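You operate a simulated robot arm through the tools that you are given. There is no shell and no other tool. Be economical: measure what you need, move in short steps, check, and stop when the job is done.

The job below is to be done with a simulated robot arm. You get a single attempt, and the scene is never put back.

JOB
Wipe the glazed door dry and leave it ajar to air.
Fine: use the purple cloth till no drops show and lay it back. Door knob to free, handle level, then draw the door open less than half way. The pane breaks by a fall, a knock or a squeeze; pinch no finger in the door.
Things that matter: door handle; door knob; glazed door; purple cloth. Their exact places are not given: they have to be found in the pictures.

The check looks at the end state, three seconds after you hand in, the way a careful person would. Anything else that was tipped, shoved, dropped, spilled or broken makes it a failure. Flat cloth is picked up by pressing the open fingertips on it (5 to 10 N) and closing them slowly along it; thin cloth reads only 2 to 8 mm in the jaws.

ROBOT AND FRAMES
A 6-joint arm with a two-finger parallel gripper on a trunk, on a base that drives. Base frame: it is fixed to the floor where the robot stands at the start and does not move with it; the origin is under the middle of the robot, x ahead of it, y to its left, z up. Units: mm, degrees, N and s.
With the tool pointing down near the work surface it reaches from about 320 to 700 mm from the robot's upright axis, wherever it stands. Its first joint turns from -166.0 to 166.0 degrees. Places, roughly: door handle [-100, -700, 1000]; door knob [-100, -700, 1200]; glazed door [-300, -800, 1200]. Payload 4.1 kg.
The tool frame sits at the grasp point between the pads (the TCP): z along the fingers, y along the line on which they close. The tips reach 23 mm beyond it. Largest opening 94 mm; finger width 38, thickness 10; the body of the gripper, 54 by 96 mm, starts 39 mm behind the TCP.
Orientation is told as [roll, pitch, yaw] about the base's x, y, z axes, in that order, counted from this pose: with the fingers straight down and closing along the base's y, the tool's x points along the base's -x, its y along +y and its z along -z.

CONTROLS
- The arm moves only by the tool apply_moves. Its argument "series" is a list of rows, each a list of 7 numbers: the shift along the base's x, y, z in units of 20 mm (1.0 is 20 mm), then the turn, a rotation vector about the base's x, y, z in units of 4 degrees (1.0 is 4 degrees), then the gripper command, from -1 (fully open) to 1 (shut), values between in proportion. In form: [[x, y, z, ax, ay, az, claw], ...]. A call has 1 to 12 rows; each row shifts and turns the commanded pose from where the row before left it. A call with a number of a shift or a turn outside -1 to 1 is refused whole. Each row takes 0.2 s and may step no farther than 50 mm and 8.6 degrees from the row before; otherwise, or with a gripper value out of range, the whole call is refused. A pose out of reach is approached as far as the arm can. The call stops where the force on the tool passes 40 N (or 10 N more than at its start, if that is more) or the arm is blocked; 0.2 s more then pass. The fingers move at their own pace (about 45 mm/s each) and stop on an object; they squeeze with about 38 N. The grip force told is the motor's: it shows also when the fingers shut on nothing. Time passes only in rows, and 0.2 s behind the last, so rows that do not move let the fingers close. The reply holds the time, the measured pose of the TCP, the force on the tool along the base axes, the opening and the grip force, in the units named above and with some noise, with the torque about the TCP (base axes, N m) and any sound that the robot's microphone picked up, and new pictures: "pictures" is both (left out), scene, wrist or none.
- Cameras (640 x 400 px; columns grow to the right, rows downward): "scene" is now at [-11.8, 85.6, 1575.5]; the picture's right is [-0.92, -0.38, -0.00], its down [-0.26, 0.63, -0.73] and it looks along [0.28, -0.67, -0.69] (base axes); focal length 229 px, centre (320, 200). "wrist" rides on the gripper at [86, 16, -74] in the tool frame; the picture's right is [-0.18, 0.98, 0.00], its down [-0.58, -0.11, -0.81] and it looks along [-0.79, -0.15, 0.59] (tool axes); focal length 243 px, centre (320, 200).
- raise_lower(by): slides the trunk up (or, below 0, down) by that many mm; the arm and the scene camera ride with it, the base frame stays. It gives what a move gives, with no picture.
- roll_base(legs): drives the robot by 1 to 6 legs, each [ahead, turn to the left] in mm and degrees, along the robot's own axes; the way and the turn of a leg run together, so that a leg with both is an arc; at most 1500 mm and 180 degrees a leg. The arm and the cameras ride along, it lands a little off, and it stops where it bumps. It gives what a move gives, and a new picture of the scene camera.
- pan_tilt(pan, tilt): turns the head with the scene camera to pan (to the left, within 155 degrees either way) and tilt (down, from -29 to 69), counted from straight ahead of the robot. It gives what a move gives, and a new picture of the scene camera.
- probe_pixels(camera, pixels): for up to 12 pixels [column, row] of the newest picture of that camera ("zoom" is the newest enlarged one), the place [x, y, z] in the base frame of the surface seen there, good to about 2 mm, but the place of the scene camera against the robot may be out by one fixed shift of up to 25 mm in any direction. It takes no simulated time.
- inspect(camera, box): a new picture of the part [left, top, right, bottom] of that camera's present view, enlarged. It takes no simulated time.
- job_done(): hands the job in; it is judged then, once.

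Work in short steps. Measure before you move; look again where a grasp or a placing could have gone wrong, and mend it. You have 80 turns and 260 pictures in all, those below and enlarged ones among them. Open the gripper and draw the arm clear of the work before you hand the job in, unless the task says otherwise; then end with one line.

The tools are called after "Call:" as a command line: name --pt "numbers of a row" for each row, then --argument value for the rest, lists and objects as JSON in quotes. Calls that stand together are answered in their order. apply_moves: Moves the arm, as the interface text tells. Its arguments: {"type":"object","properties":{"series":{"type":"array","items":{"type":"array","items":{"type":"number"}}},"pictures":{"type":"string","enum":["both","scene","wrist","none"]}},"required":["series"]} The other tools are called the same way: raise_lower (by) slides the trunk up or down; roll_base (legs) drives the base; pan_tilt (pan, tilt) turns the head that bears the scene camera; probe_pixels (camera, pixels) gives the place of the surface under pixels of a picture; inspect (camera, box) takes an enlarged picture of a part of a camera's view; job_done () hands the job in.

At the start:

```text
time: 0.0
ee_pos: [-33.4, -425.7, 999.6]
orientation: [0.0, 0.1, 0.0]
contact_force: [0.4, -0.2, -0.4]
wrist_torque: [0.0, -0.03, 0.05]
gripper_width: 94.0
grasp_force: 0.1
trunk travel left (down, up): [-525.0, 65.0]
robot x, y, heading: [-0.6, 0.3, 0.0]
head pan, tilt: [-67.4, 43.3]
```

scene: 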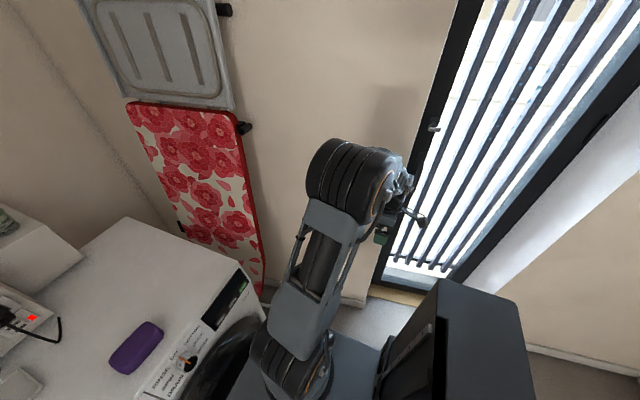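
wrist: 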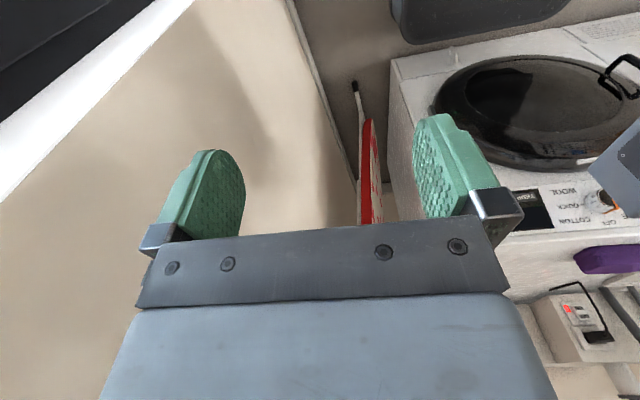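

The scene shows a glazed door at right (columns 400-600) and a purple cloth on the washing machine at about (137,347). I probe these and turn the head toward the door.

Call:
probe_pixels --camera "scene" --pixels '[[137, 347], [120, 365], [155, 325], [112, 360], [160, 340], [434, 128], [420, 220], [395, 270], [465, 60], [560, 180], [70, 300], [385, 140]]'

Call:
pan_tilt --pan -105 --tilt 25

```text
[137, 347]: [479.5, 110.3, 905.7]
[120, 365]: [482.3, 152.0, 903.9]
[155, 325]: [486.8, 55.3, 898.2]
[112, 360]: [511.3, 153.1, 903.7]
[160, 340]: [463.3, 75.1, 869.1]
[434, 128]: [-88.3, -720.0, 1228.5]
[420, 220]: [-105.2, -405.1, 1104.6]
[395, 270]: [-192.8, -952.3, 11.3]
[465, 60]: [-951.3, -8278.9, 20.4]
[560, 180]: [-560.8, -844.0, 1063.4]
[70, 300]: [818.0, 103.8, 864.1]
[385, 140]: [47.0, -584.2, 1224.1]
```

```text
time: 1.0
ee_pos: [-34.0, -426.2, 1000.3]
orientation: [0.0, 0.0, -0.1]
contact_force: [0.4, -0.4, 0.5]
wrist_torque: [0.04, -0.02, 0.01]
gripper_width: 94.0
grasp_force: 0.1
trunk travel left (down, up): [-525.0, 65.0]
robot x, y, heading: [-2.8, -2.7, 0.2]
head pan, tilt: [-105.0, 25.0]
```

scene: 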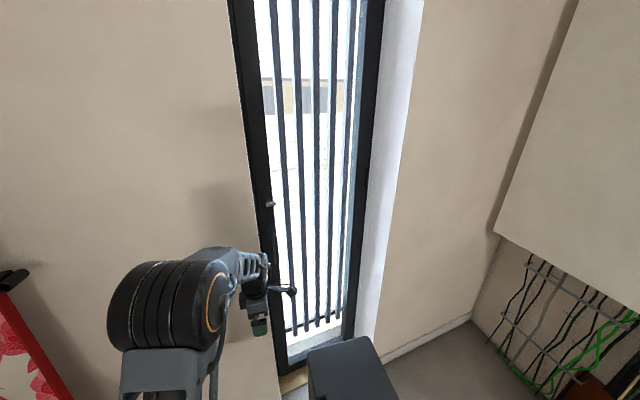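

The door is now ahead: knob near (269,204), handle near (290,290). I enlarge both to see the fittings and drops.

Call:
inspect --camera "scene" --box '[220, 170, 380, 270]'

Call:
inspect --camera "scene" --box '[220, 260, 380, 360]'

Call:
inspect --camera "scene" --box '[220, 0, 440, 137]'

Call:
probe_pixels --camera "scene" --pixels '[[269, 204], [265, 204], [290, 290], [275, 288], [360, 200], [372, 200], [250, 150], [263, 150], [320, 320], [390, 200], [330, 100], [230, 200]]'

```text
4.00 times, centred on (300, 220) of scene
```

zoom: 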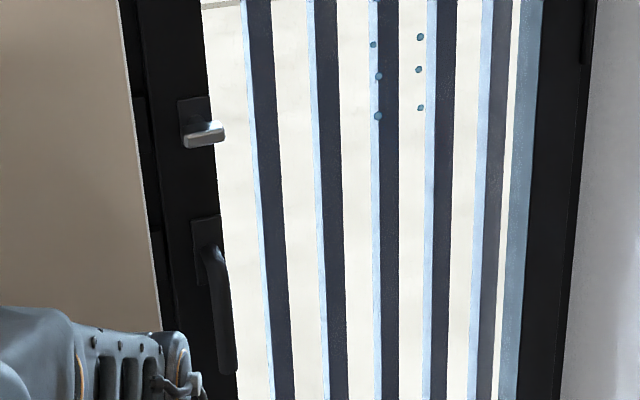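

```text
4.00 times, centred on (300, 310) of scene
```

zoom: 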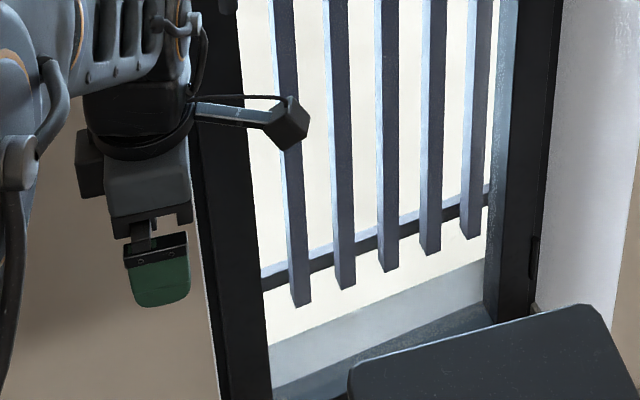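

```text
2.91 times, centred on (330, 68) of scene
```

zoom: 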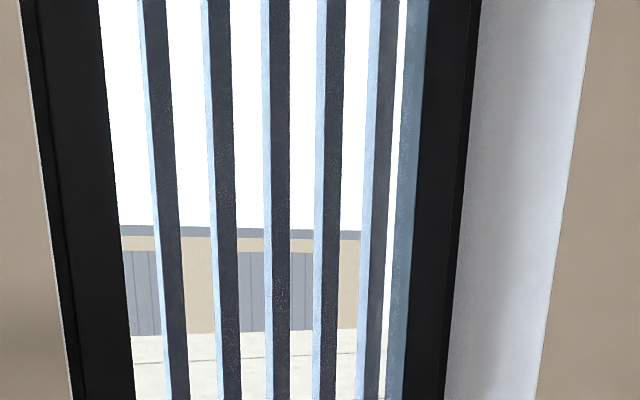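

```text
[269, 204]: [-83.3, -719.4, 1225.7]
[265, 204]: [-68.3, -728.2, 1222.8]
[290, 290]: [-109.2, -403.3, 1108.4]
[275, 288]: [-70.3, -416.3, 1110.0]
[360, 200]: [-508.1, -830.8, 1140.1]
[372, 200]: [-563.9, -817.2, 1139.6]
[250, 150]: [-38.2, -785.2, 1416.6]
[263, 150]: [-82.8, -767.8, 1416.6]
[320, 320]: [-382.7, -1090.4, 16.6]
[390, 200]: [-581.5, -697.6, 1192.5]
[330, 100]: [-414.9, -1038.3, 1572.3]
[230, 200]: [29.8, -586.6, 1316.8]
```

Six drops show on the pane around scene (314-325,179-199). I enlarge that part closely and measure drops, knob, handle, and frame edges.

Call:
inspect --camera "scene" --box '[240, 165, 400, 265]'

Call:
probe_pixels --camera "zoom" --pixels '[[295, 65], [298, 96], [298, 136], [340, 57], [338, 90], [340, 127], [124, 156], [106, 150], [108, 130], [135, 290], [147, 380], [118, 250]]'

Call:
probe_pixels --camera "zoom" --pixels '[[42, 100], [52, 100], [65, 100], [120, 100], [460, 100], [480, 100], [500, 100], [520, 100], [560, 100], [30, 100], [10, 100], [105, 320]]'

```text
4.00 times, centred on (320, 215) of scene
```

zoom: 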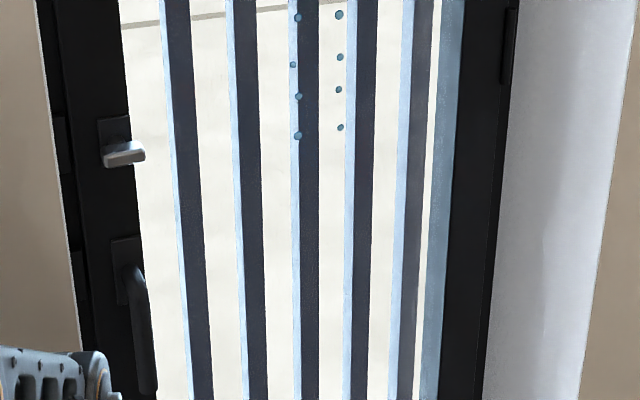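

```text
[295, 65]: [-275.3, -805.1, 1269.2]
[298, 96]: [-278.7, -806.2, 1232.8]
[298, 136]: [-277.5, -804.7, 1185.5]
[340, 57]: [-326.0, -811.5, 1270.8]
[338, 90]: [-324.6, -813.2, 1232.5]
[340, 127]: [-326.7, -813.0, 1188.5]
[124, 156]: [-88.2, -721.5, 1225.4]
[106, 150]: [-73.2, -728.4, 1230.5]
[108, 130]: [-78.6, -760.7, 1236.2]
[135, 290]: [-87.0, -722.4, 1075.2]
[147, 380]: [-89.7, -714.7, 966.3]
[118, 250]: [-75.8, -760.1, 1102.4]
```

```text
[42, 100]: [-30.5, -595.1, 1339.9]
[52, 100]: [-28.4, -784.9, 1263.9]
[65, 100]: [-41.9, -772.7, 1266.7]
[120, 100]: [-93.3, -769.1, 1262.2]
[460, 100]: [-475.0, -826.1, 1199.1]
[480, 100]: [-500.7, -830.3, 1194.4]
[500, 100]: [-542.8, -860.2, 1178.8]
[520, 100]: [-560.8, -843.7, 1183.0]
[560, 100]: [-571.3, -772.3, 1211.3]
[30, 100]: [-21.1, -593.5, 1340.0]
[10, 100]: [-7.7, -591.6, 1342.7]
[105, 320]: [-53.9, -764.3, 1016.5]
```

Eight drops lie on the pane (two columns x≈-275 and -325, z≈1185-1320), door plane tilted ≈7°. Now I look at the cloth and the surroundings.

Call:
pan_tilt --pan 10 --tilt 50

Call:
inspect --camera "wrist" --box '[440, 120, 640, 320]'

```text
time: 3.0
ee_pos: [-33.8, -426.2, 1000.4]
orientation: [0.0, 0.0, 0.1]
contact_force: [0.5, -0.3, -0.5]
wrist_torque: [-0.01, -0.04, -0.04]
gripper_width: 94.1
grasp_force: 0.1
trunk travel left (down, up): [-525.0, 65.0]
robot x, y, heading: [-5.4, 1.2, 0.1]
head pan, tilt: [10.0, 50.0]
```

scene: 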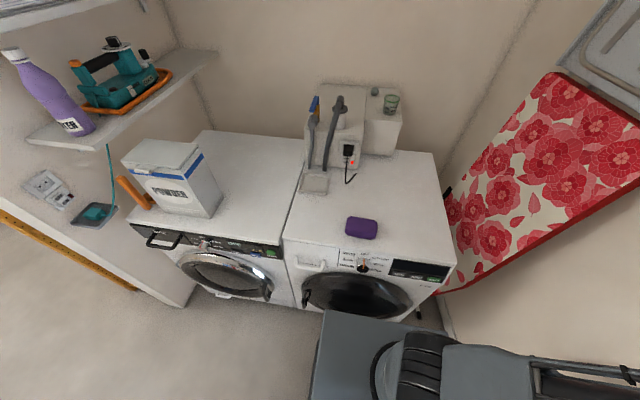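

```text
2.00 times, centred on (540, 220) of wrist
```

zoom: 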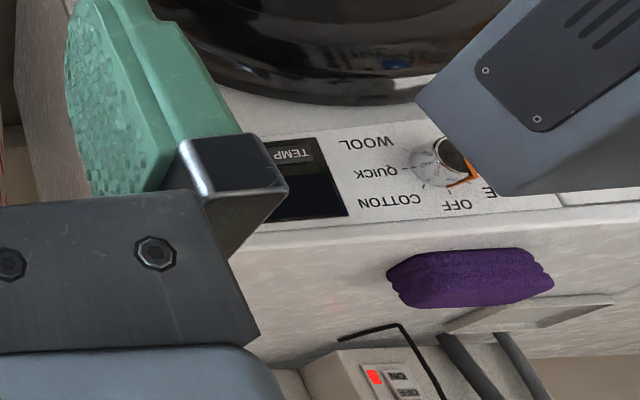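

The cloth is a folded purple pad at (361,228) near the front of the right washer. I measure its extents.

Call:
inspect --camera "scene" --box '[321, 200, 401, 250]'

Call:
probe_pixels --camera "scene" --pixels '[[347, 227], [377, 229], [362, 219], [362, 233], [349, 219], [375, 221], [347, 235], [340, 228], [384, 230], [362, 210], [362, 237], [362, 243]]'

```text
8.00 times, centred on (361, 225) of scene
```

zoom: 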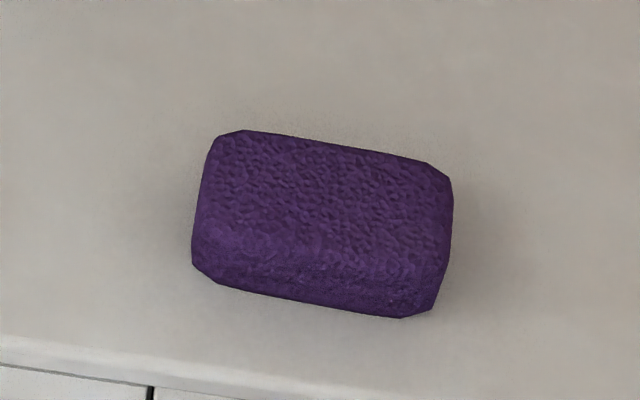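

```text
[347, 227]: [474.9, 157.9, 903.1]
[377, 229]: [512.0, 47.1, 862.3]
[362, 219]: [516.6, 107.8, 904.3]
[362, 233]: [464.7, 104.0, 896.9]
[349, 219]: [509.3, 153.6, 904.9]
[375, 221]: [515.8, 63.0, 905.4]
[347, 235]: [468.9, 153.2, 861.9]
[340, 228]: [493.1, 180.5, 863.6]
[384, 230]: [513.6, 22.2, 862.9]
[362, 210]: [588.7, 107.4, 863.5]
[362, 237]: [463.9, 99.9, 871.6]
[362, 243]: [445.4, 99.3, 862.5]
```

The pad is about 58 (x) × 105 (y) × 42 mm, centre ≈(490,107), top at 904. I swing the arm round to it at height 1000, turning the yaw 90° as it goes.

Call:
apply_moves --pt "0.98 0.371 0 0 0 0.592 -1" --pt "0.98 0.371 0 0 0 0.592 -1" --pt "0.98 0.371 0 0 0 0.592 -1" --pt "0.98 0.371 0 0 0 0.592 -1" --pt "0.98 0.371 0 0 0 0.592 -1" --pt "0.98 0.371 0 0 0 0.592 -1" --pt "0.98 0.371 0 0 0 0.592 -1" --pt "0.98 0.371 0 0 0 0.592 -1" --pt "0.98 0.371 0 0 0 0.592 -1" --pt "0.98 0.371 0 0 0 0.592 -1" --pt "0.98 0.371 0 0 0 0.592 -1" --pt "0.98 0.371 0 0 0 0.592 -1" --pictures "none"

Call:
apply_moves --pt "0.98 0.371 0 0 0 0.592 -1" --pt "0.98 0.371 0 0 0 0.592 -1" --pt "0.98 0.371 0 0 0 0.592 -1" --pt "0.98 0.371 0 0 0 0.592 -1" --pt "0.98 0.371 0 0 0 0.592 -1" --pt "0.452 0.969 0 0 0 0.592 -1" --pt "0.452 0.969 0 0 0 0.592 -1" --pt "0.452 0.969 0 0 0 0.592 -1" --pt "0.452 0.969 0 0 0 0.592 -1" --pt "0.452 0.969 0 0 0 0.592 -1" --pt "0.452 0.969 0 0 0 0.592 -1" --pt "0.452 0.969 0 0 0 0.592 -1" --pictures "none"

Call:
apply_moves --pt "0.452 0.969 0 0 0 0.592 -1" --pt "0.452 0.969 0 0 0 0.592 -1" --pt "0.452 0.969 0 0 0 0.592 -1" --pt "0.452 0.969 0 0 0 0.592 -1" --pt "0.452 0.969 0 0 0 0.592 -1" --pt "0.452 0.969 0 0 0 0.592 -1" --pt "0.452 0.969 0 0 0 0.592 -1" --pt "0.452 0.969 0 0 0 0.592 -1" --pt "0.452 0.969 0 0 0 0.592 -1" --pt "0.452 0.969 0 0 0 0.592 -1" --pt "0.452 0.969 0 0 0 0.592 -1" --pt "0.452 0.969 0 0 0 0.592 -1"

```text
time: 5.6
ee_pos: [203.9, -336.4, 1000.6]
orientation: [0.1, -0.1, 28.4]
contact_force: [-1.1, 0.3, -0.5]
wrist_torque: [-0.01, -0.04, 0.01]
gripper_width: 94.4
grasp_force: 0.0
trunk travel left (down, up): [-525.0, 65.0]
robot x, y, heading: [-1.4, 0.8, 0.1]
head pan, tilt: [10.0, 50.0]
```

```text
time: 8.2
ee_pos: [362.7, -164.6, 998.5]
orientation: [0.0, -0.1, 57.0]
contact_force: [0.4, 0.4, 0.0]
wrist_torque: [0.02, -0.02, -0.02]
gripper_width: 94.1
grasp_force: 0.0
trunk travel left (down, up): [-525.0, 65.0]
robot x, y, heading: [-1.4, 1.0, -0.1]
head pan, tilt: [10.0, 50.0]
```

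```text
time: 10.8
ee_pos: [471.7, 69.3, 1000.8]
orientation: [0.0, 0.0, 85.4]
contact_force: [-1.1, 0.7, 0.2]
wrist_torque: [0.01, -0.01, -0.02]
gripper_width: 94.1
grasp_force: 0.0
trunk travel left (down, up): [-525.0, 65.0]
robot x, y, heading: [-4.9, -1.9, -0.2]
head pan, tilt: [10.0, 50.0]
```

scene: 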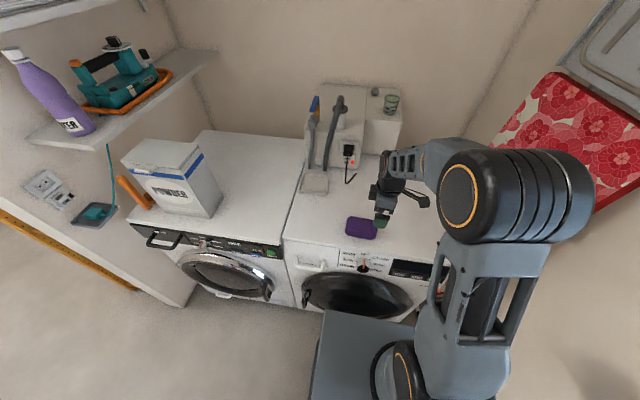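
wrist: 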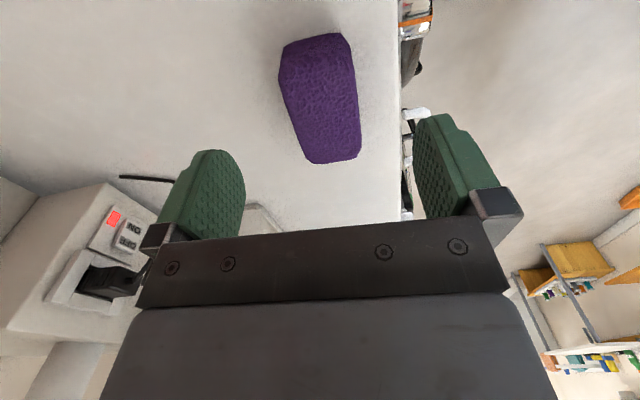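

The wrist camera now sees the cloth (318,95). I measure it there, which is exact relative to the robot.

Call:
probe_pixels --camera "wrist" --pixels '[[330, 158], [310, 150], [356, 150], [320, 95], [290, 70], [350, 70], [283, 85], [358, 100], [315, 40], [345, 40], [285, 50], [260, 60]]'

Call:
probe_pixels --camera "scene" --pixels '[[362, 220], [350, 220], [360, 231], [350, 165], [390, 185]]'

```text
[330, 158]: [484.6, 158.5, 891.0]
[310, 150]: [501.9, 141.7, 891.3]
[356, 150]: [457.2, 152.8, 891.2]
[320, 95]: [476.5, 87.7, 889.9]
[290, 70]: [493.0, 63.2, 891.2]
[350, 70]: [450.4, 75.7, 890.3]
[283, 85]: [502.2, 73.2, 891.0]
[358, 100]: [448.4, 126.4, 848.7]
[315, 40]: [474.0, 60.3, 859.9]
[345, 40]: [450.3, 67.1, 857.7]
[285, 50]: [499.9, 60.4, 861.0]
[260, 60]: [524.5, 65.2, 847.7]
```

```text
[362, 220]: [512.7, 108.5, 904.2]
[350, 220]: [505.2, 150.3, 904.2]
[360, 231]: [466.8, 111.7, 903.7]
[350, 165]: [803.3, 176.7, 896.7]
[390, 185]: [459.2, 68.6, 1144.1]
```

Wrist readings give the cloth centre (476,108), top 891, bottom 848; the scene camera is therefore out by about (+15,0,+13). I move above the centre and go down to TCP z 895, open.

Call:
apply_moves --pt "0.11 0.98 0 0 0 0.6 -1" --pt "0.11 0.98 0 0 0 0.59 -1" --pt "0 0 -1 0 0 0 -1" --pt "0 0 -1 0 0 0 -1" --pt "0 0 -1 0 0 0 -1" --pt "0 0 -1 0 0 0 -1" --pt "0 0 -0.7 0 0 0 -1" --pt "0 0 -0.6 0 0 0 -1"

```text
time: 12.6
ee_pos: [476.8, 107.4, 893.6]
orientation: [0.0, 0.0, 90.1]
contact_force: [0.6, 0.6, 0.8]
wrist_torque: [-0.03, -0.01, 0.01]
gripper_width: 94.0
grasp_force: 0.0
trunk travel left (down, up): [-525.0, 65.0]
robot x, y, heading: [1.1, -1.2, -0.1]
head pan, tilt: [10.0, 50.0]
```

scene: 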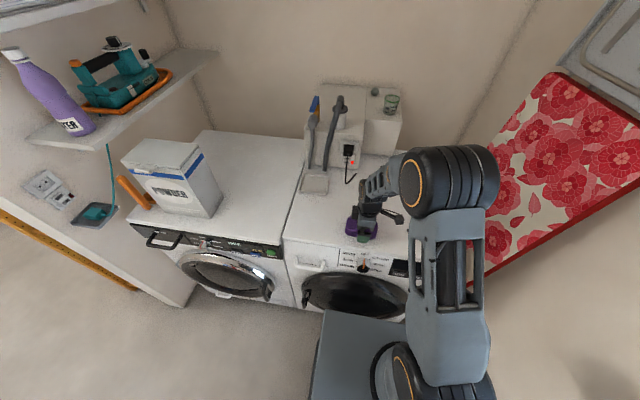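
wrist: 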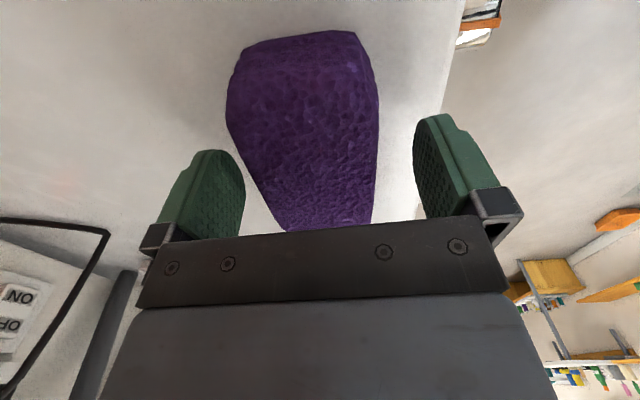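

The cloth sits between the fingers (columns 240-380), well centred. I close on it, then lift a little.

Call:
apply_moves --pt "0 0 0 0 0 0 -0.3" --pt "0 0 0 0 0 0 0.2" --pt "0 0 0 0 0 0 0.6" --pt "0 0 0 0 0 0 1" --pt "0 0 0 0 0 0 1" --pt "0 0 0 0 0 0 1" --pt "0 0 1 0 0 0 1" --pt "0 0 1 0 0 0 1" --pt "0 0 1 0 0 0 1" --pt "0 0 1 0 0 0 1"

```text
time: 14.8
ee_pos: [475.0, 108.1, 973.3]
orientation: [0.0, 0.0, 90.1]
contact_force: [-0.6, -0.5, -0.6]
wrist_torque: [0.0, 0.0, 0.01]
gripper_width: 58.9
grasp_force: 37.9
trunk travel left (down, up): [-525.0, 65.0]
robot x, y, heading: [3.7, 1.5, -0.1]
head pan, tilt: [10.0, 50.0]
```

scene: 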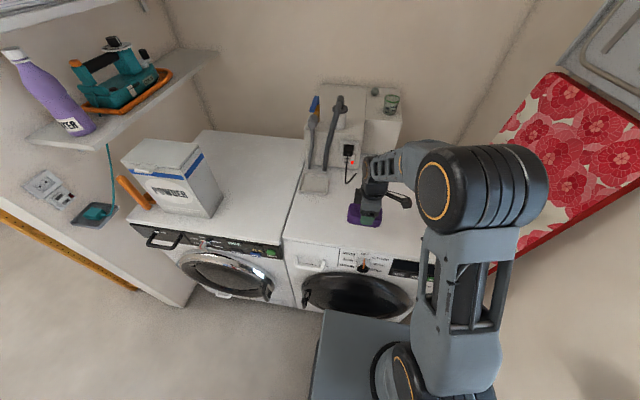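
wrist: 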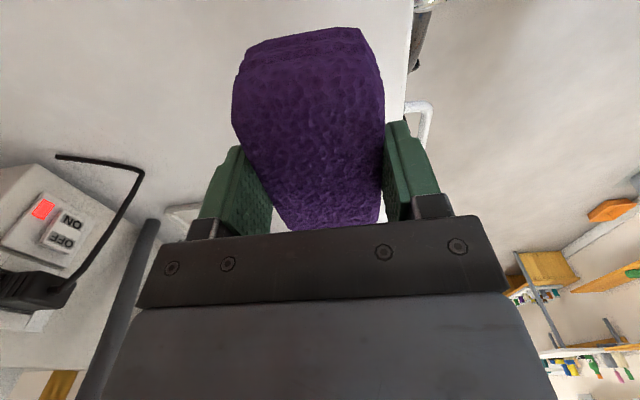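

The cloth is held (59 mm, 38 N). I look down toward the door side to see what stands around the base.

Call:
pan_tilt --pan -105 --tilt 60

Call:
pan_tilt --pan -150 --tilt 45

```text
time: 16.7
ee_pos: [476.2, 109.0, 973.2]
orientation: [0.0, 0.0, 90.1]
contact_force: [-0.8, -0.3, -0.2]
wrist_torque: [-0.01, -0.01, 0.01]
gripper_width: 58.2
grasp_force: 37.8
trunk travel left (down, up): [-525.0, 65.0]
robot x, y, heading: [1.2, 2.2, 0.1]
head pan, tilt: [-105.0, 60.0]
```

scene: 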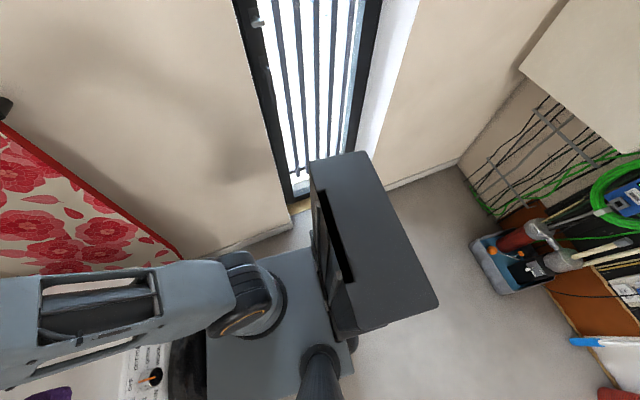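

```text
time: 17.8
ee_pos: [475.8, 107.6, 973.8]
orientation: [-0.1, 0.0, 90.1]
contact_force: [0.1, -0.6, -1.6]
wrist_torque: [0.02, -0.02, -0.01]
gripper_width: 58.3
grasp_force: 38.2
trunk travel left (down, up): [-525.0, 65.0]
robot x, y, heading: [-1.1, 0.6, 0.0]
head pan, tilt: [-150.0, 45.0]
```

scene: 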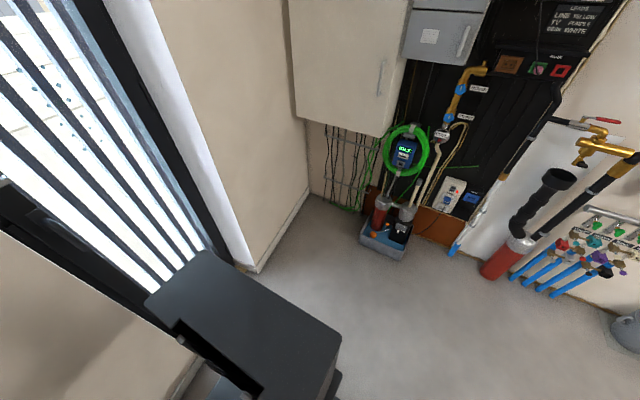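

The base has free floor toward the door; the trunk is behind the arm. I draw the arm in and up, then turn and drive to stand in front of the pane.

Call:
apply_moves --pt "-1 -0.5 1 0 0 0 1" --pt "-1 -0.5 1 0 0 0 1" --pt "-1 -0.5 1 0 0 0 1" --pt "-1 -0.5 1 0 0 0 1" --pt "-1 -0.5 0 0 0 0 1" --pt "-0.5 -0.5 0 0 0 0 1" --pictures "none"

Call:
roll_base --legs '[[0, -145]]'

```text
time: 19.2
ee_pos: [365.6, 48.5, 1052.8]
orientation: [-0.1, 0.0, 90.1]
contact_force: [0.1, -0.4, 0.6]
wrist_torque: [-0.01, -0.03, -0.03]
gripper_width: 58.2
grasp_force: 38.4
trunk travel left (down, up): [-525.0, 65.0]
robot x, y, heading: [-2.4, -2.4, 0.0]
head pan, tilt: [-150.0, 45.0]
```

```text
time: 24.4
ee_pos: [-167.8, -328.0, 1052.4]
orientation: [0.0, -0.1, -34.5]
contact_force: [-0.4, -0.2, 0.0]
wrist_torque: [0.02, -0.02, 0.01]
gripper_width: 58.2
grasp_force: 37.8
trunk travel left (down, up): [-525.0, 65.0]
robot x, y, heading: [-0.0, 2.4, -124.5]
head pan, tilt: [-150.0, 45.0]
stopped in leg 1: the robot was blocked; the commanded pose is now the measured one
```

scene: 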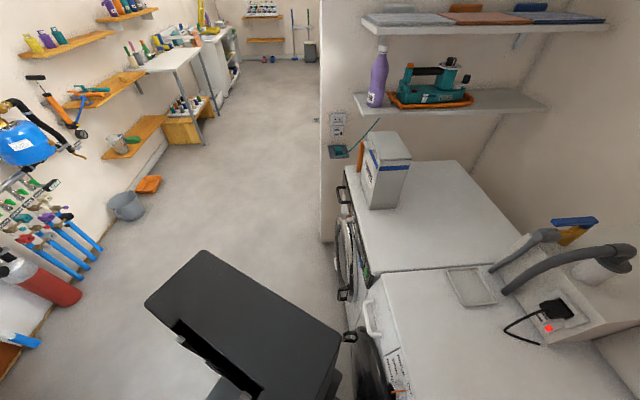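

The trunk touched the washer at heading -124.5. I drive ahead first to gain room, then turn the rest of the way and go on.

Call:
roll_base --legs '[[70, 3], [60, -10]]'

```text
time: 26.1
ee_pos: [-282.0, -411.0, 1053.0]
orientation: [-0.1, 0.0, -41.8]
contact_force: [-0.4, -0.3, -0.5]
wrist_torque: [0.01, 0.0, 0.0]
gripper_width: 58.2
grasp_force: 38.5
trunk travel left (down, up): [-525.0, 65.0]
robot x, y, heading: [-74.0, -105.7, -131.5]
head pan, tilt: [-150.0, 45.0]
```

scene: 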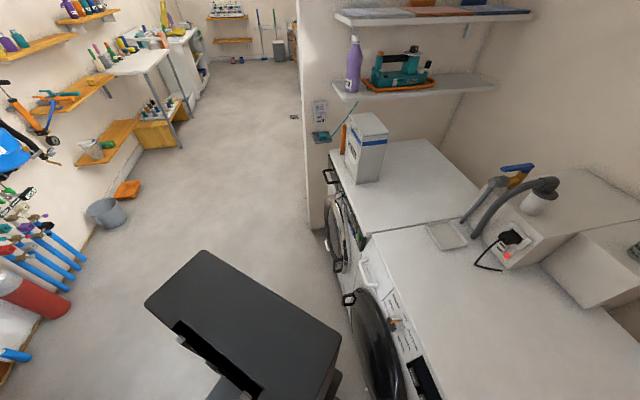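

Clear now. I turn to face (-322,-225), drive there, and turn to face the door; the head turns ahead too.

Call:
roll_base --legs '[[0, -23], [275, 0], [0, 57.5]]'

Call:
pan_tilt --pan 0 --tilt 28

```text
time: 31.8
ee_pos: [-326.4, -589.6, 1051.5]
orientation: [0.0, 0.0, -8.0]
contact_force: [-0.3, -1.1, -1.8]
wrist_torque: [0.02, 0.0, -0.01]
gripper_width: 58.3
grasp_force: 38.1
trunk travel left (down, up): [-525.0, 65.0]
robot x, y, heading: [-324.0, -224.6, -97.6]
head pan, tilt: [-150.0, 45.0]
```

scene: 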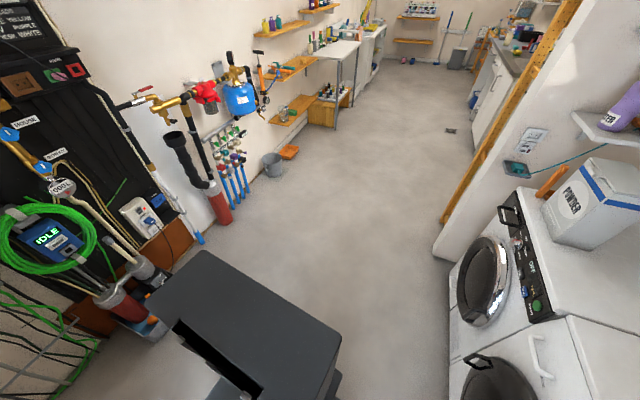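

```text
time: 34.1
ee_pos: [-327.1, -591.3, 1052.2]
orientation: [0.0, 0.0, -7.9]
contact_force: [0.4, 0.4, -0.7]
wrist_torque: [0.02, 0.0, 0.0]
gripper_width: 58.0
grasp_force: 37.8
trunk travel left (down, up): [-525.0, 65.0]
robot x, y, heading: [-321.5, -221.8, -97.8]
head pan, tilt: [0.0, 28.0]
```

scene: 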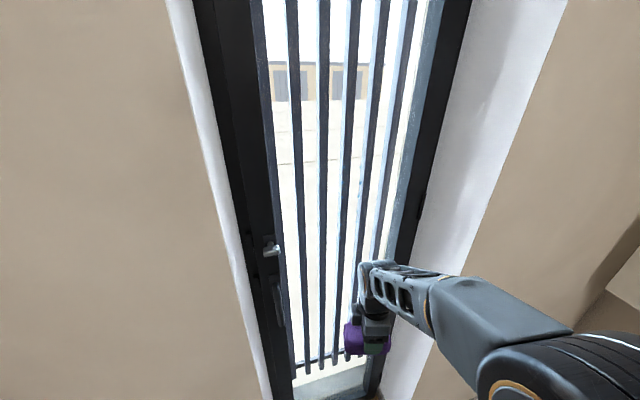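

I stand in front of the door at heading -97.7. I enlarge the pane and fittings from here.

Call:
inspect --camera "scene" --box '[220, 170, 460, 320]'

Call:
inspect --camera "scene" --box '[240, 60, 440, 185]'

Call:
inspect --camera "scene" --box '[230, 220, 326, 280]'

```text
2.67 times, centred on (340, 245) of scene
```

zoom: 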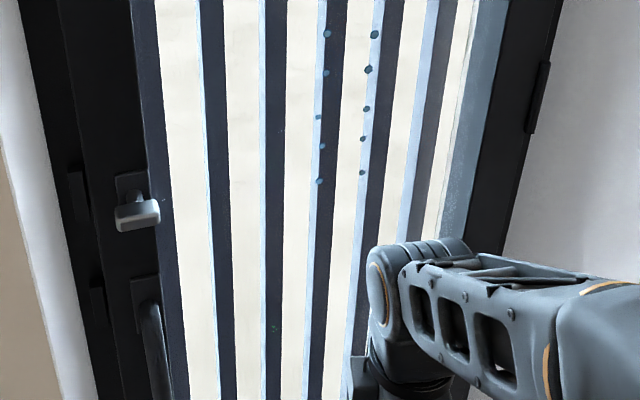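

```text
3.20 times, centred on (340, 122) of scene
```

zoom: 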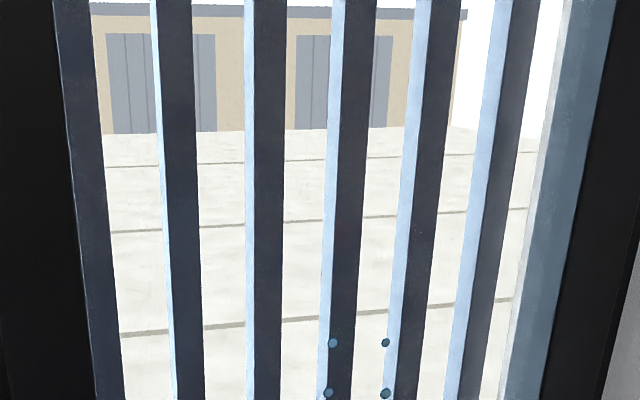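

```text
6.67 times, centred on (278, 250) of scene
```

zoom: 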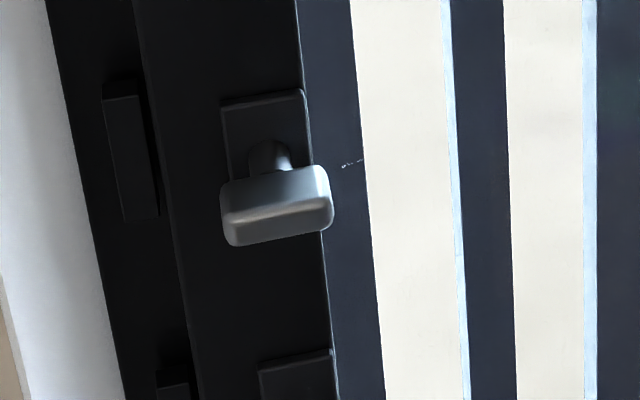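

Twelve drops now show (two columns, six each), perhaps a speck at zoom (275,328). I enlarge once more and measure.

Call:
inspect --camera "scene" --box '[300, 155, 396, 245]'

Call:
inspect --camera "scene" --box '[295, 270, 359, 310]'

```text
4.44 times, centred on (348, 200) of scene
```

zoom: 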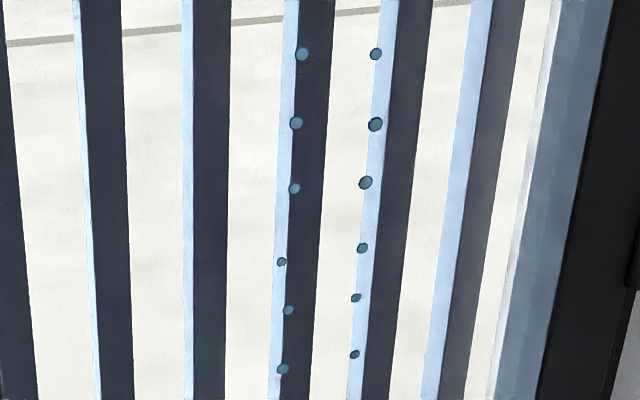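

```text
10.00 times, centred on (327, 290) of scene
```

zoom: 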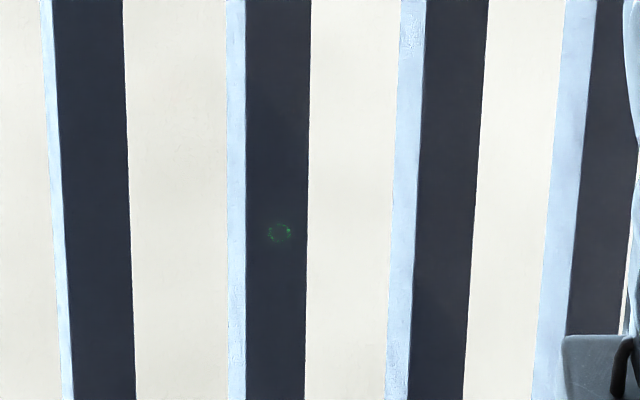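

The speck is only texture on an outside bar. I probe the drop positions and the glass-frame edges.

Call:
probe_pixels --camera "scene" --pixels '[[343.9, 167.1], [360.6, 167.1], [339.4, 237.8], [355.9, 234.7], [339.2, 214], [357.5, 210.8], [360.5, 183], [272, 248], [270, 246], [278, 300], [395, 230], [385, 200]]'

Call:
probe_pixels --camera "wrist" --pixels '[[320, 100], [100, 100], [560, 100]]'

```text
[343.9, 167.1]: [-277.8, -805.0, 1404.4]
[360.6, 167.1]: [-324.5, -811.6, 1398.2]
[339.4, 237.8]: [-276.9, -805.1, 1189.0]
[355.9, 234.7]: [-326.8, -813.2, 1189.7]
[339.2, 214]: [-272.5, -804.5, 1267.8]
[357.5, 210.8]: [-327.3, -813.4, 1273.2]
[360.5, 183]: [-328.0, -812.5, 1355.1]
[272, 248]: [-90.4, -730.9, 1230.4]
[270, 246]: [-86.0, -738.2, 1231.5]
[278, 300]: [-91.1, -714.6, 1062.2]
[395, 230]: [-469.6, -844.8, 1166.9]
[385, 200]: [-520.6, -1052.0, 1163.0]
```

```text
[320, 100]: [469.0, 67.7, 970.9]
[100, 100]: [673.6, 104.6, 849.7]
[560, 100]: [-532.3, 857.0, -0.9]
```

The readings match those taken before driving, so positions hold; the door's inward normal points along -83°, so I turn the base 15° left to square up with it.

Call:
roll_base --legs '[[0, 14.8]]'

```text
time: 35.4
ee_pos: [-232.5, -578.8, 1051.4]
orientation: [-0.1, 0.1, 7.0]
contact_force: [0.3, -0.2, -1.2]
wrist_torque: [-0.04, 0.03, 0.03]
gripper_width: 58.0
grasp_force: 38.0
trunk travel left (down, up): [-525.0, 65.0]
robot x, y, heading: [-322.5, -220.4, -83.1]
head pan, tilt: [0.0, 28.0]
```

scene: 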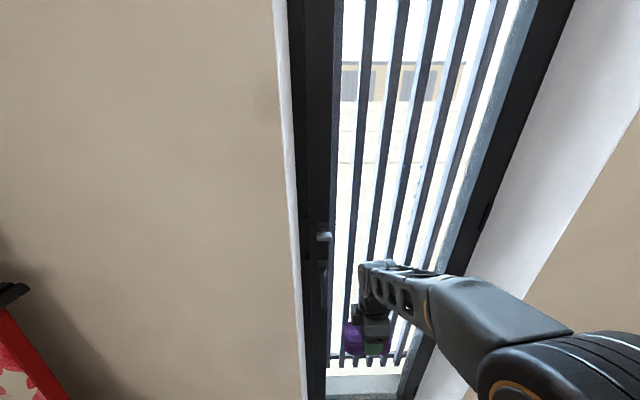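

Now square (heading -83.1). I tilt the tool to horizontal in stages while rising to z≈1400 and moving toward x≈-330,y≈-699.

Call:
apply_moves --pt "-0.213 -0.26 0.76 -0.97 -0.121 0 1" --pt "-0.213 -0.26 0.76 -0.97 -0.121 0 1" --pt "-0.213 -0.26 0.76 -0.97 -0.121 0 1" --pt "-0.213 -0.26 0.76 -0.97 -0.121 0 1" --pt "-0.213 -0.26 0.76 -0.97 -0.121 0 1" --pt "-0.213 -0.26 0.76 -0.97 -0.121 0 1" --pt "-0.213 -0.26 0.76 -0.97 -0.121 0 1" --pt "-0.213 -0.26 0.76 -0.97 -0.121 0 1" --pt "-0.213 -0.26 0.76 -0.97 -0.121 0 1" --pt "-0.213 -0.26 0.76 -0.97 -0.121 0 1" --pt "-0.213 -0.26 0.76 -0.97 -0.121 0 1" --pt "-0.213 -0.26 0.76 -0.97 -0.121 0 1"

```text
time: 38.0
ee_pos: [-282.0, -641.3, 1235.4]
orientation: [-47.0, -0.2, 7.0]
contact_force: [0.0, 0.3, 0.0]
wrist_torque: [0.0, 0.01, 0.02]
gripper_width: 58.0
grasp_force: 37.7
trunk travel left (down, up): [-525.0, 65.0]
robot x, y, heading: [-319.1, -225.3, -83.3]
head pan, tilt: [0.0, 28.0]
```

scene: 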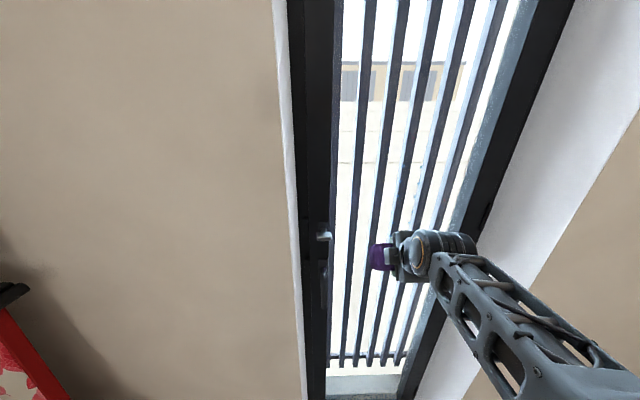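
wrist: 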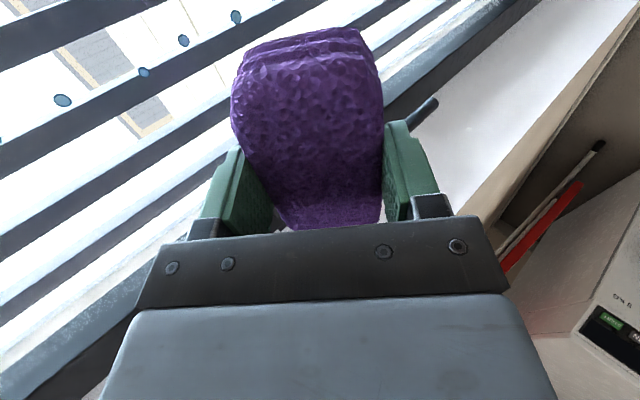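

The wrist camera now sees drops at (63,100),(144,72),(183,40),(236,16); I measure them to fix the pane in the robot's own frame.

Call:
probe_pixels --camera "wrist" --pixels '[[63, 100], [144, 72], [183, 40], [236, 16], [426, 107], [433, 101]]'

Call:
inspect --camera "wrist" --box '[0, 0, 300, 188]'

```text
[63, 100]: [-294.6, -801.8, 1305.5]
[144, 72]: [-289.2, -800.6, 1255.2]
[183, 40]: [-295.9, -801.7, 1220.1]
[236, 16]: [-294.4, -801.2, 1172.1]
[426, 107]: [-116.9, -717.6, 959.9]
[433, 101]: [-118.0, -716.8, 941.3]
```

```text
2.13 times, centred on (150, 94) of wrist
```

zoom: 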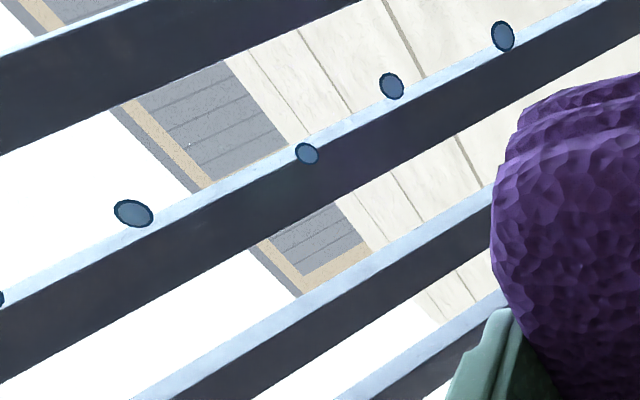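

The wrist readings put the drop columns at x≈-294 and -343, glass y≈-801/-809, z 1172-1390. I finish tilting and rise to z≈1410, about 50 mm off the glass.

Call:
apply_moves --pt "-0.211 -0.29 0.8 -0.972 -0.121 0 1" --pt "-0.211 -0.29 0.8 -0.972 -0.121 0 1" --pt "-0.211 -0.29 0.8 -0.972 -0.121 0 1" --pt "-0.211 -0.29 0.8 -0.972 -0.121 0 1" --pt "-0.211 -0.29 0.8 -0.972 -0.121 0 1" --pt "-0.211 -0.29 0.8 -0.972 -0.121 0 1" --pt "-0.211 -0.29 0.8 -0.972 -0.121 0 1" --pt "-0.211 -0.29 0.8 -0.972 -0.121 0 1" --pt "-0.211 -0.29 0.8 -0.972 -0.121 0 1" --pt "-0.211 -0.29 0.8 -0.972 -0.121 0 1" --pt "-0.211 -0.29 0.8 -0.972 -0.121 0 1"

```text
time: 40.4
ee_pos: [-324.1, -698.6, 1437.3]
orientation: [-89.5, -0.1, 6.8]
contact_force: [-0.5, 0.2, -1.7]
wrist_torque: [0.01, 0.0, 0.01]
gripper_width: 58.0
grasp_force: 38.2
out of reach, approached as far as the arm can: row 10, 11
trunk travel left (down, up): [-525.0, 65.0]
robot x, y, heading: [-323.3, -224.7, -83.2]
head pan, tilt: [0.0, 28.0]
```

scene: 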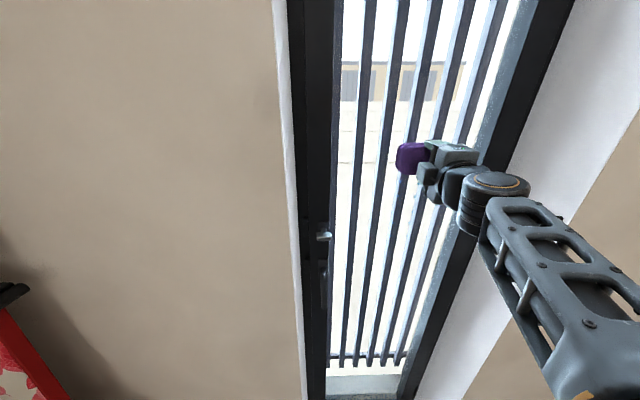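
wrist: 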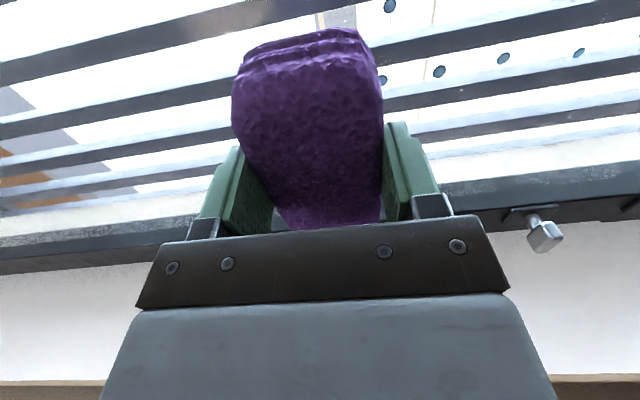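

The arm got near its limit here (z 1437). I raise the trunk to give it more room overhead.

Call:
raise_lower --by 60

Call:
apply_moves --pt "0 0 -1 0 0 0 1" --pt "0 0 -1 0 0 0 1" --pt "0 0 -1 0 0 0 1" --pictures "wrist"

```text
time: 41.4
ee_pos: [-324.0, -696.7, 1496.7]
orientation: [-89.5, -0.2, 7.0]
contact_force: [-0.1, -0.4, -0.7]
wrist_torque: [0.03, -0.01, -0.01]
gripper_width: 58.2
grasp_force: 38.3
trunk travel left (down, up): [-585.0, 5.0]
robot x, y, heading: [-322.3, -225.1, -83.0]
head pan, tilt: [0.0, 28.0]
```

```text
time: 42.2
ee_pos: [-313.1, -682.8, 1484.3]
orientation: [-88.9, -0.3, 6.9]
contact_force: [0.1, 0.2, -0.3]
wrist_torque: [0.0, -0.02, 0.05]
gripper_width: 58.2
grasp_force: 38.8
out of reach, approached as far as the arm can: row 1, 2, 3
trunk travel left (down, up): [-585.0, 5.0]
robot x, y, heading: [-320.5, -227.9, -83.0]
head pan, tilt: [0.0, 28.0]
```

wrist: 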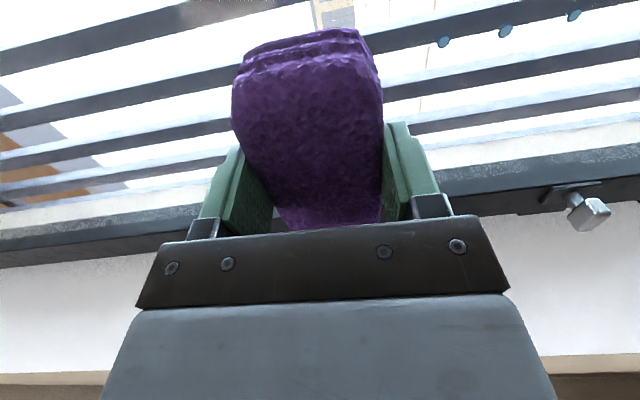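

Going down is what hits the limit: with the tool level the arm wants to be higher relative to its shoulder. So I lower the trunk, then raise the arm; the trunk can later make the wiping stroke.

Call:
raise_lower --by -180

Call:
apply_moves --pt "0 0 1 0 0 0 1" --pt "0 0 1 0 0 0 1" --pt "0 0 1 0 0 0 1" --pt "0 0 1 0 0 0 1" --pt "0 0 1 0 0 0 1" --pictures "wrist"

```text
time: 44.2
ee_pos: [-315.1, -682.5, 1304.6]
orientation: [-88.8, -0.3, 6.8]
contact_force: [0.2, -0.2, -0.8]
wrist_torque: [0.04, 0.0, -0.02]
gripper_width: 58.4
grasp_force: 37.7
trunk travel left (down, up): [-405.0, 185.0]
robot x, y, heading: [-326.4, -220.0, -83.2]
head pan, tilt: [0.0, 28.0]
```

```text
time: 45.4
ee_pos: [-314.6, -682.5, 1405.0]
orientation: [-88.9, -0.3, 6.7]
contact_force: [-0.9, -0.1, -0.6]
wrist_torque: [0.0, 0.01, 0.01]
gripper_width: 58.3
grasp_force: 37.8
trunk travel left (down, up): [-405.0, 185.0]
robot x, y, heading: [-323.6, -222.1, -82.9]
head pan, tilt: [0.0, 28.0]
```

wrist: 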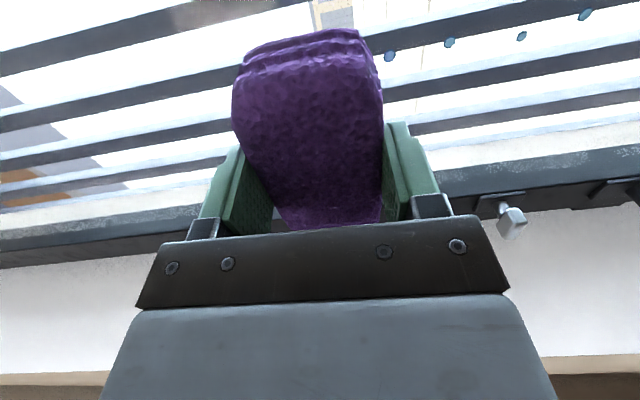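

The arm obeys here. I approach slowly, correcting the tilt, to about 10 mm short of touching.

Call:
apply_moves --pt "-0.12 -0.8 0.2 -0.27 0 0 1" --pt "-0.12 -0.8 0.1 0 0 0 1" --pt "-0.12 -0.8 0 0 0 0 1" --pt "-0.1 -0.6 0 0 0 0 1" --pt "0 -0.2 0 0 0 0 1" --pt "0 0 0 0 0 0 1"

```text
time: 46.8
ee_pos: [-325.4, -746.9, 1409.2]
orientation: [-90.0, -0.2, 6.9]
contact_force: [-0.4, -0.3, 0.5]
wrist_torque: [0.01, -0.01, -0.01]
gripper_width: 58.2
grasp_force: 38.2
trunk travel left (down, up): [-405.0, 185.0]
robot x, y, heading: [-324.7, -217.5, -83.0]
head pan, tilt: [0.0, 28.0]
```

scene: 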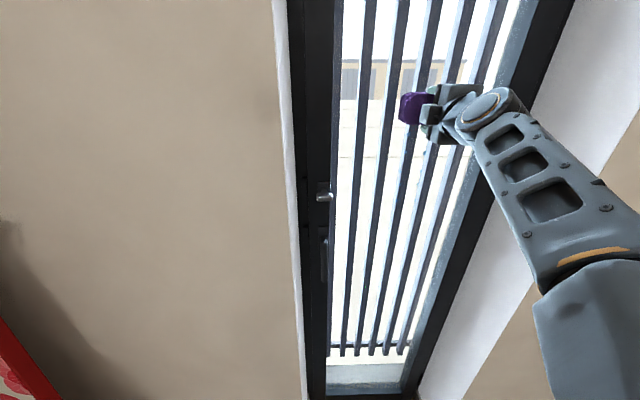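
wrist: 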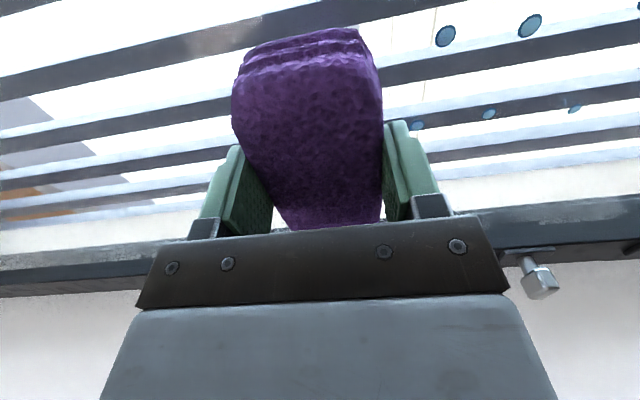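

No contact yet. I creep in 3 mm steps toward the glass.

Call:
apply_moves --pt "0 -0.15 0 0 0 0 1" --pt "0 -0.15 0 0 0 0 1" --pt "0 -0.15 0 0 0 0 1" --pt "0 -0.1 0 0 0 0 1" --pictures "none"

Call:
probe_pixels --camera "wrist" --pixels '[[446, 36], [530, 26], [418, 126], [488, 114]]'

```text
time: 47.8
ee_pos: [-323.9, -756.9, 1410.4]
orientation: [-90.0, -0.1, 6.9]
contact_force: [-0.6, 0.3, -0.2]
wrist_torque: [0.01, -0.02, -0.01]
gripper_width: 58.3
grasp_force: 37.8
trunk travel left (down, up): [-405.0, 185.0]
robot x, y, heading: [-323.7, -221.0, -83.1]
head pan, tilt: [0.0, 28.0]
```

```text
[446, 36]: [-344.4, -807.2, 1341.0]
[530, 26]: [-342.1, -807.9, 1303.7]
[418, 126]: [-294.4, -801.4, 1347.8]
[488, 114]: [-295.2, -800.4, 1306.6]
```

Still no force; I creep on in 1.5 mm steps.

Call:
apply_moves --pt "0 -0.08 0 0 0 0 1" --pt "0 -0.08 0 0 0 0 1" --pt "0 -0.08 0 0 0 0 1" --pt "0 0 0 0 0 0 1" --pictures "none"

```text
time: 48.8
ee_pos: [-323.6, -762.6, 1410.4]
orientation: [-90.0, -0.1, 6.9]
contact_force: [-0.9, 0.3, 0.1]
wrist_torque: [0.01, 0.04, 0.02]
gripper_width: 58.3
grasp_force: 38.0
trunk travel left (down, up): [-405.0, 185.0]
robot x, y, heading: [-326.9, -223.4, -83.2]
head pan, tilt: [0.0, 28.0]
```

Call:
apply_moves --pt "0 -0.06 0 0 0 0 1" --pt "0 -0.06 0 0 0 0 1" --pt "0 0 0 0 0 0 1" --pictures "wrist"

```text
time: 49.6
ee_pos: [-322.0, -764.8, 1410.9]
orientation: [-90.0, -0.1, 6.9]
contact_force: [-1.2, 3.9, -1.8]
wrist_torque: [0.08, 0.07, 0.19]
gripper_width: 58.4
grasp_force: 37.7
trunk travel left (down, up): [-405.0, 185.0]
robot x, y, heading: [-326.2, -222.4, -82.8]
head pan, tilt: [0.0, 28.0]
```

wrist: 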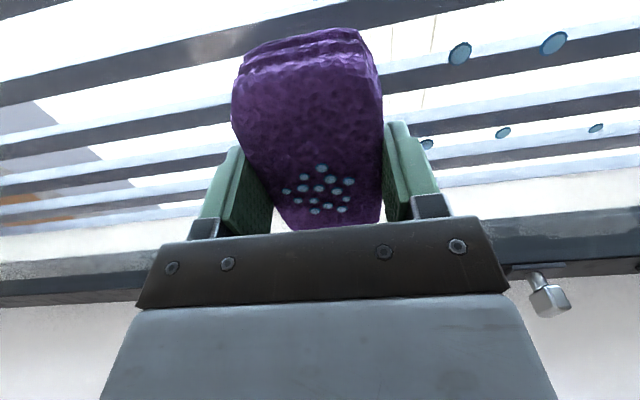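

Contact at 3.9 N, and the cloth has taken up drops. I press 1 mm more and wipe down by sliding the trunk in stages, watching force.

Call:
apply_moves --pt "0 -0.05 0 0 0 0 1" --pt "0 0 -0.5 0 0 0 1" --pt "0 0 -0.5 0 0 0 1" --pictures "none"

Call:
raise_lower --by -60

```text
time: 50.4
ee_pos: [-322.4, -764.2, 1391.2]
orientation: [-90.2, 0.0, 6.9]
contact_force: [-1.7, 5.6, 1.6]
wrist_torque: [0.03, -0.12, 0.34]
gripper_width: 57.8
grasp_force: 38.2
trunk travel left (down, up): [-405.0, 185.0]
robot x, y, heading: [-324.4, -220.3, -83.1]
head pan, tilt: [0.0, 28.0]
```

```text
time: 51.4
ee_pos: [-323.5, -764.4, 1331.3]
orientation: [-89.9, -0.2, 6.9]
contact_force: [-1.9, 9.8, -1.9]
wrist_torque: [0.03, 0.15, 0.54]
gripper_width: 58.3
grasp_force: 37.8
trunk travel left (down, up): [-345.0, 245.0]
robot x, y, heading: [-326.5, -221.9, -82.9]
head pan, tilt: [0.0, 28.0]
```

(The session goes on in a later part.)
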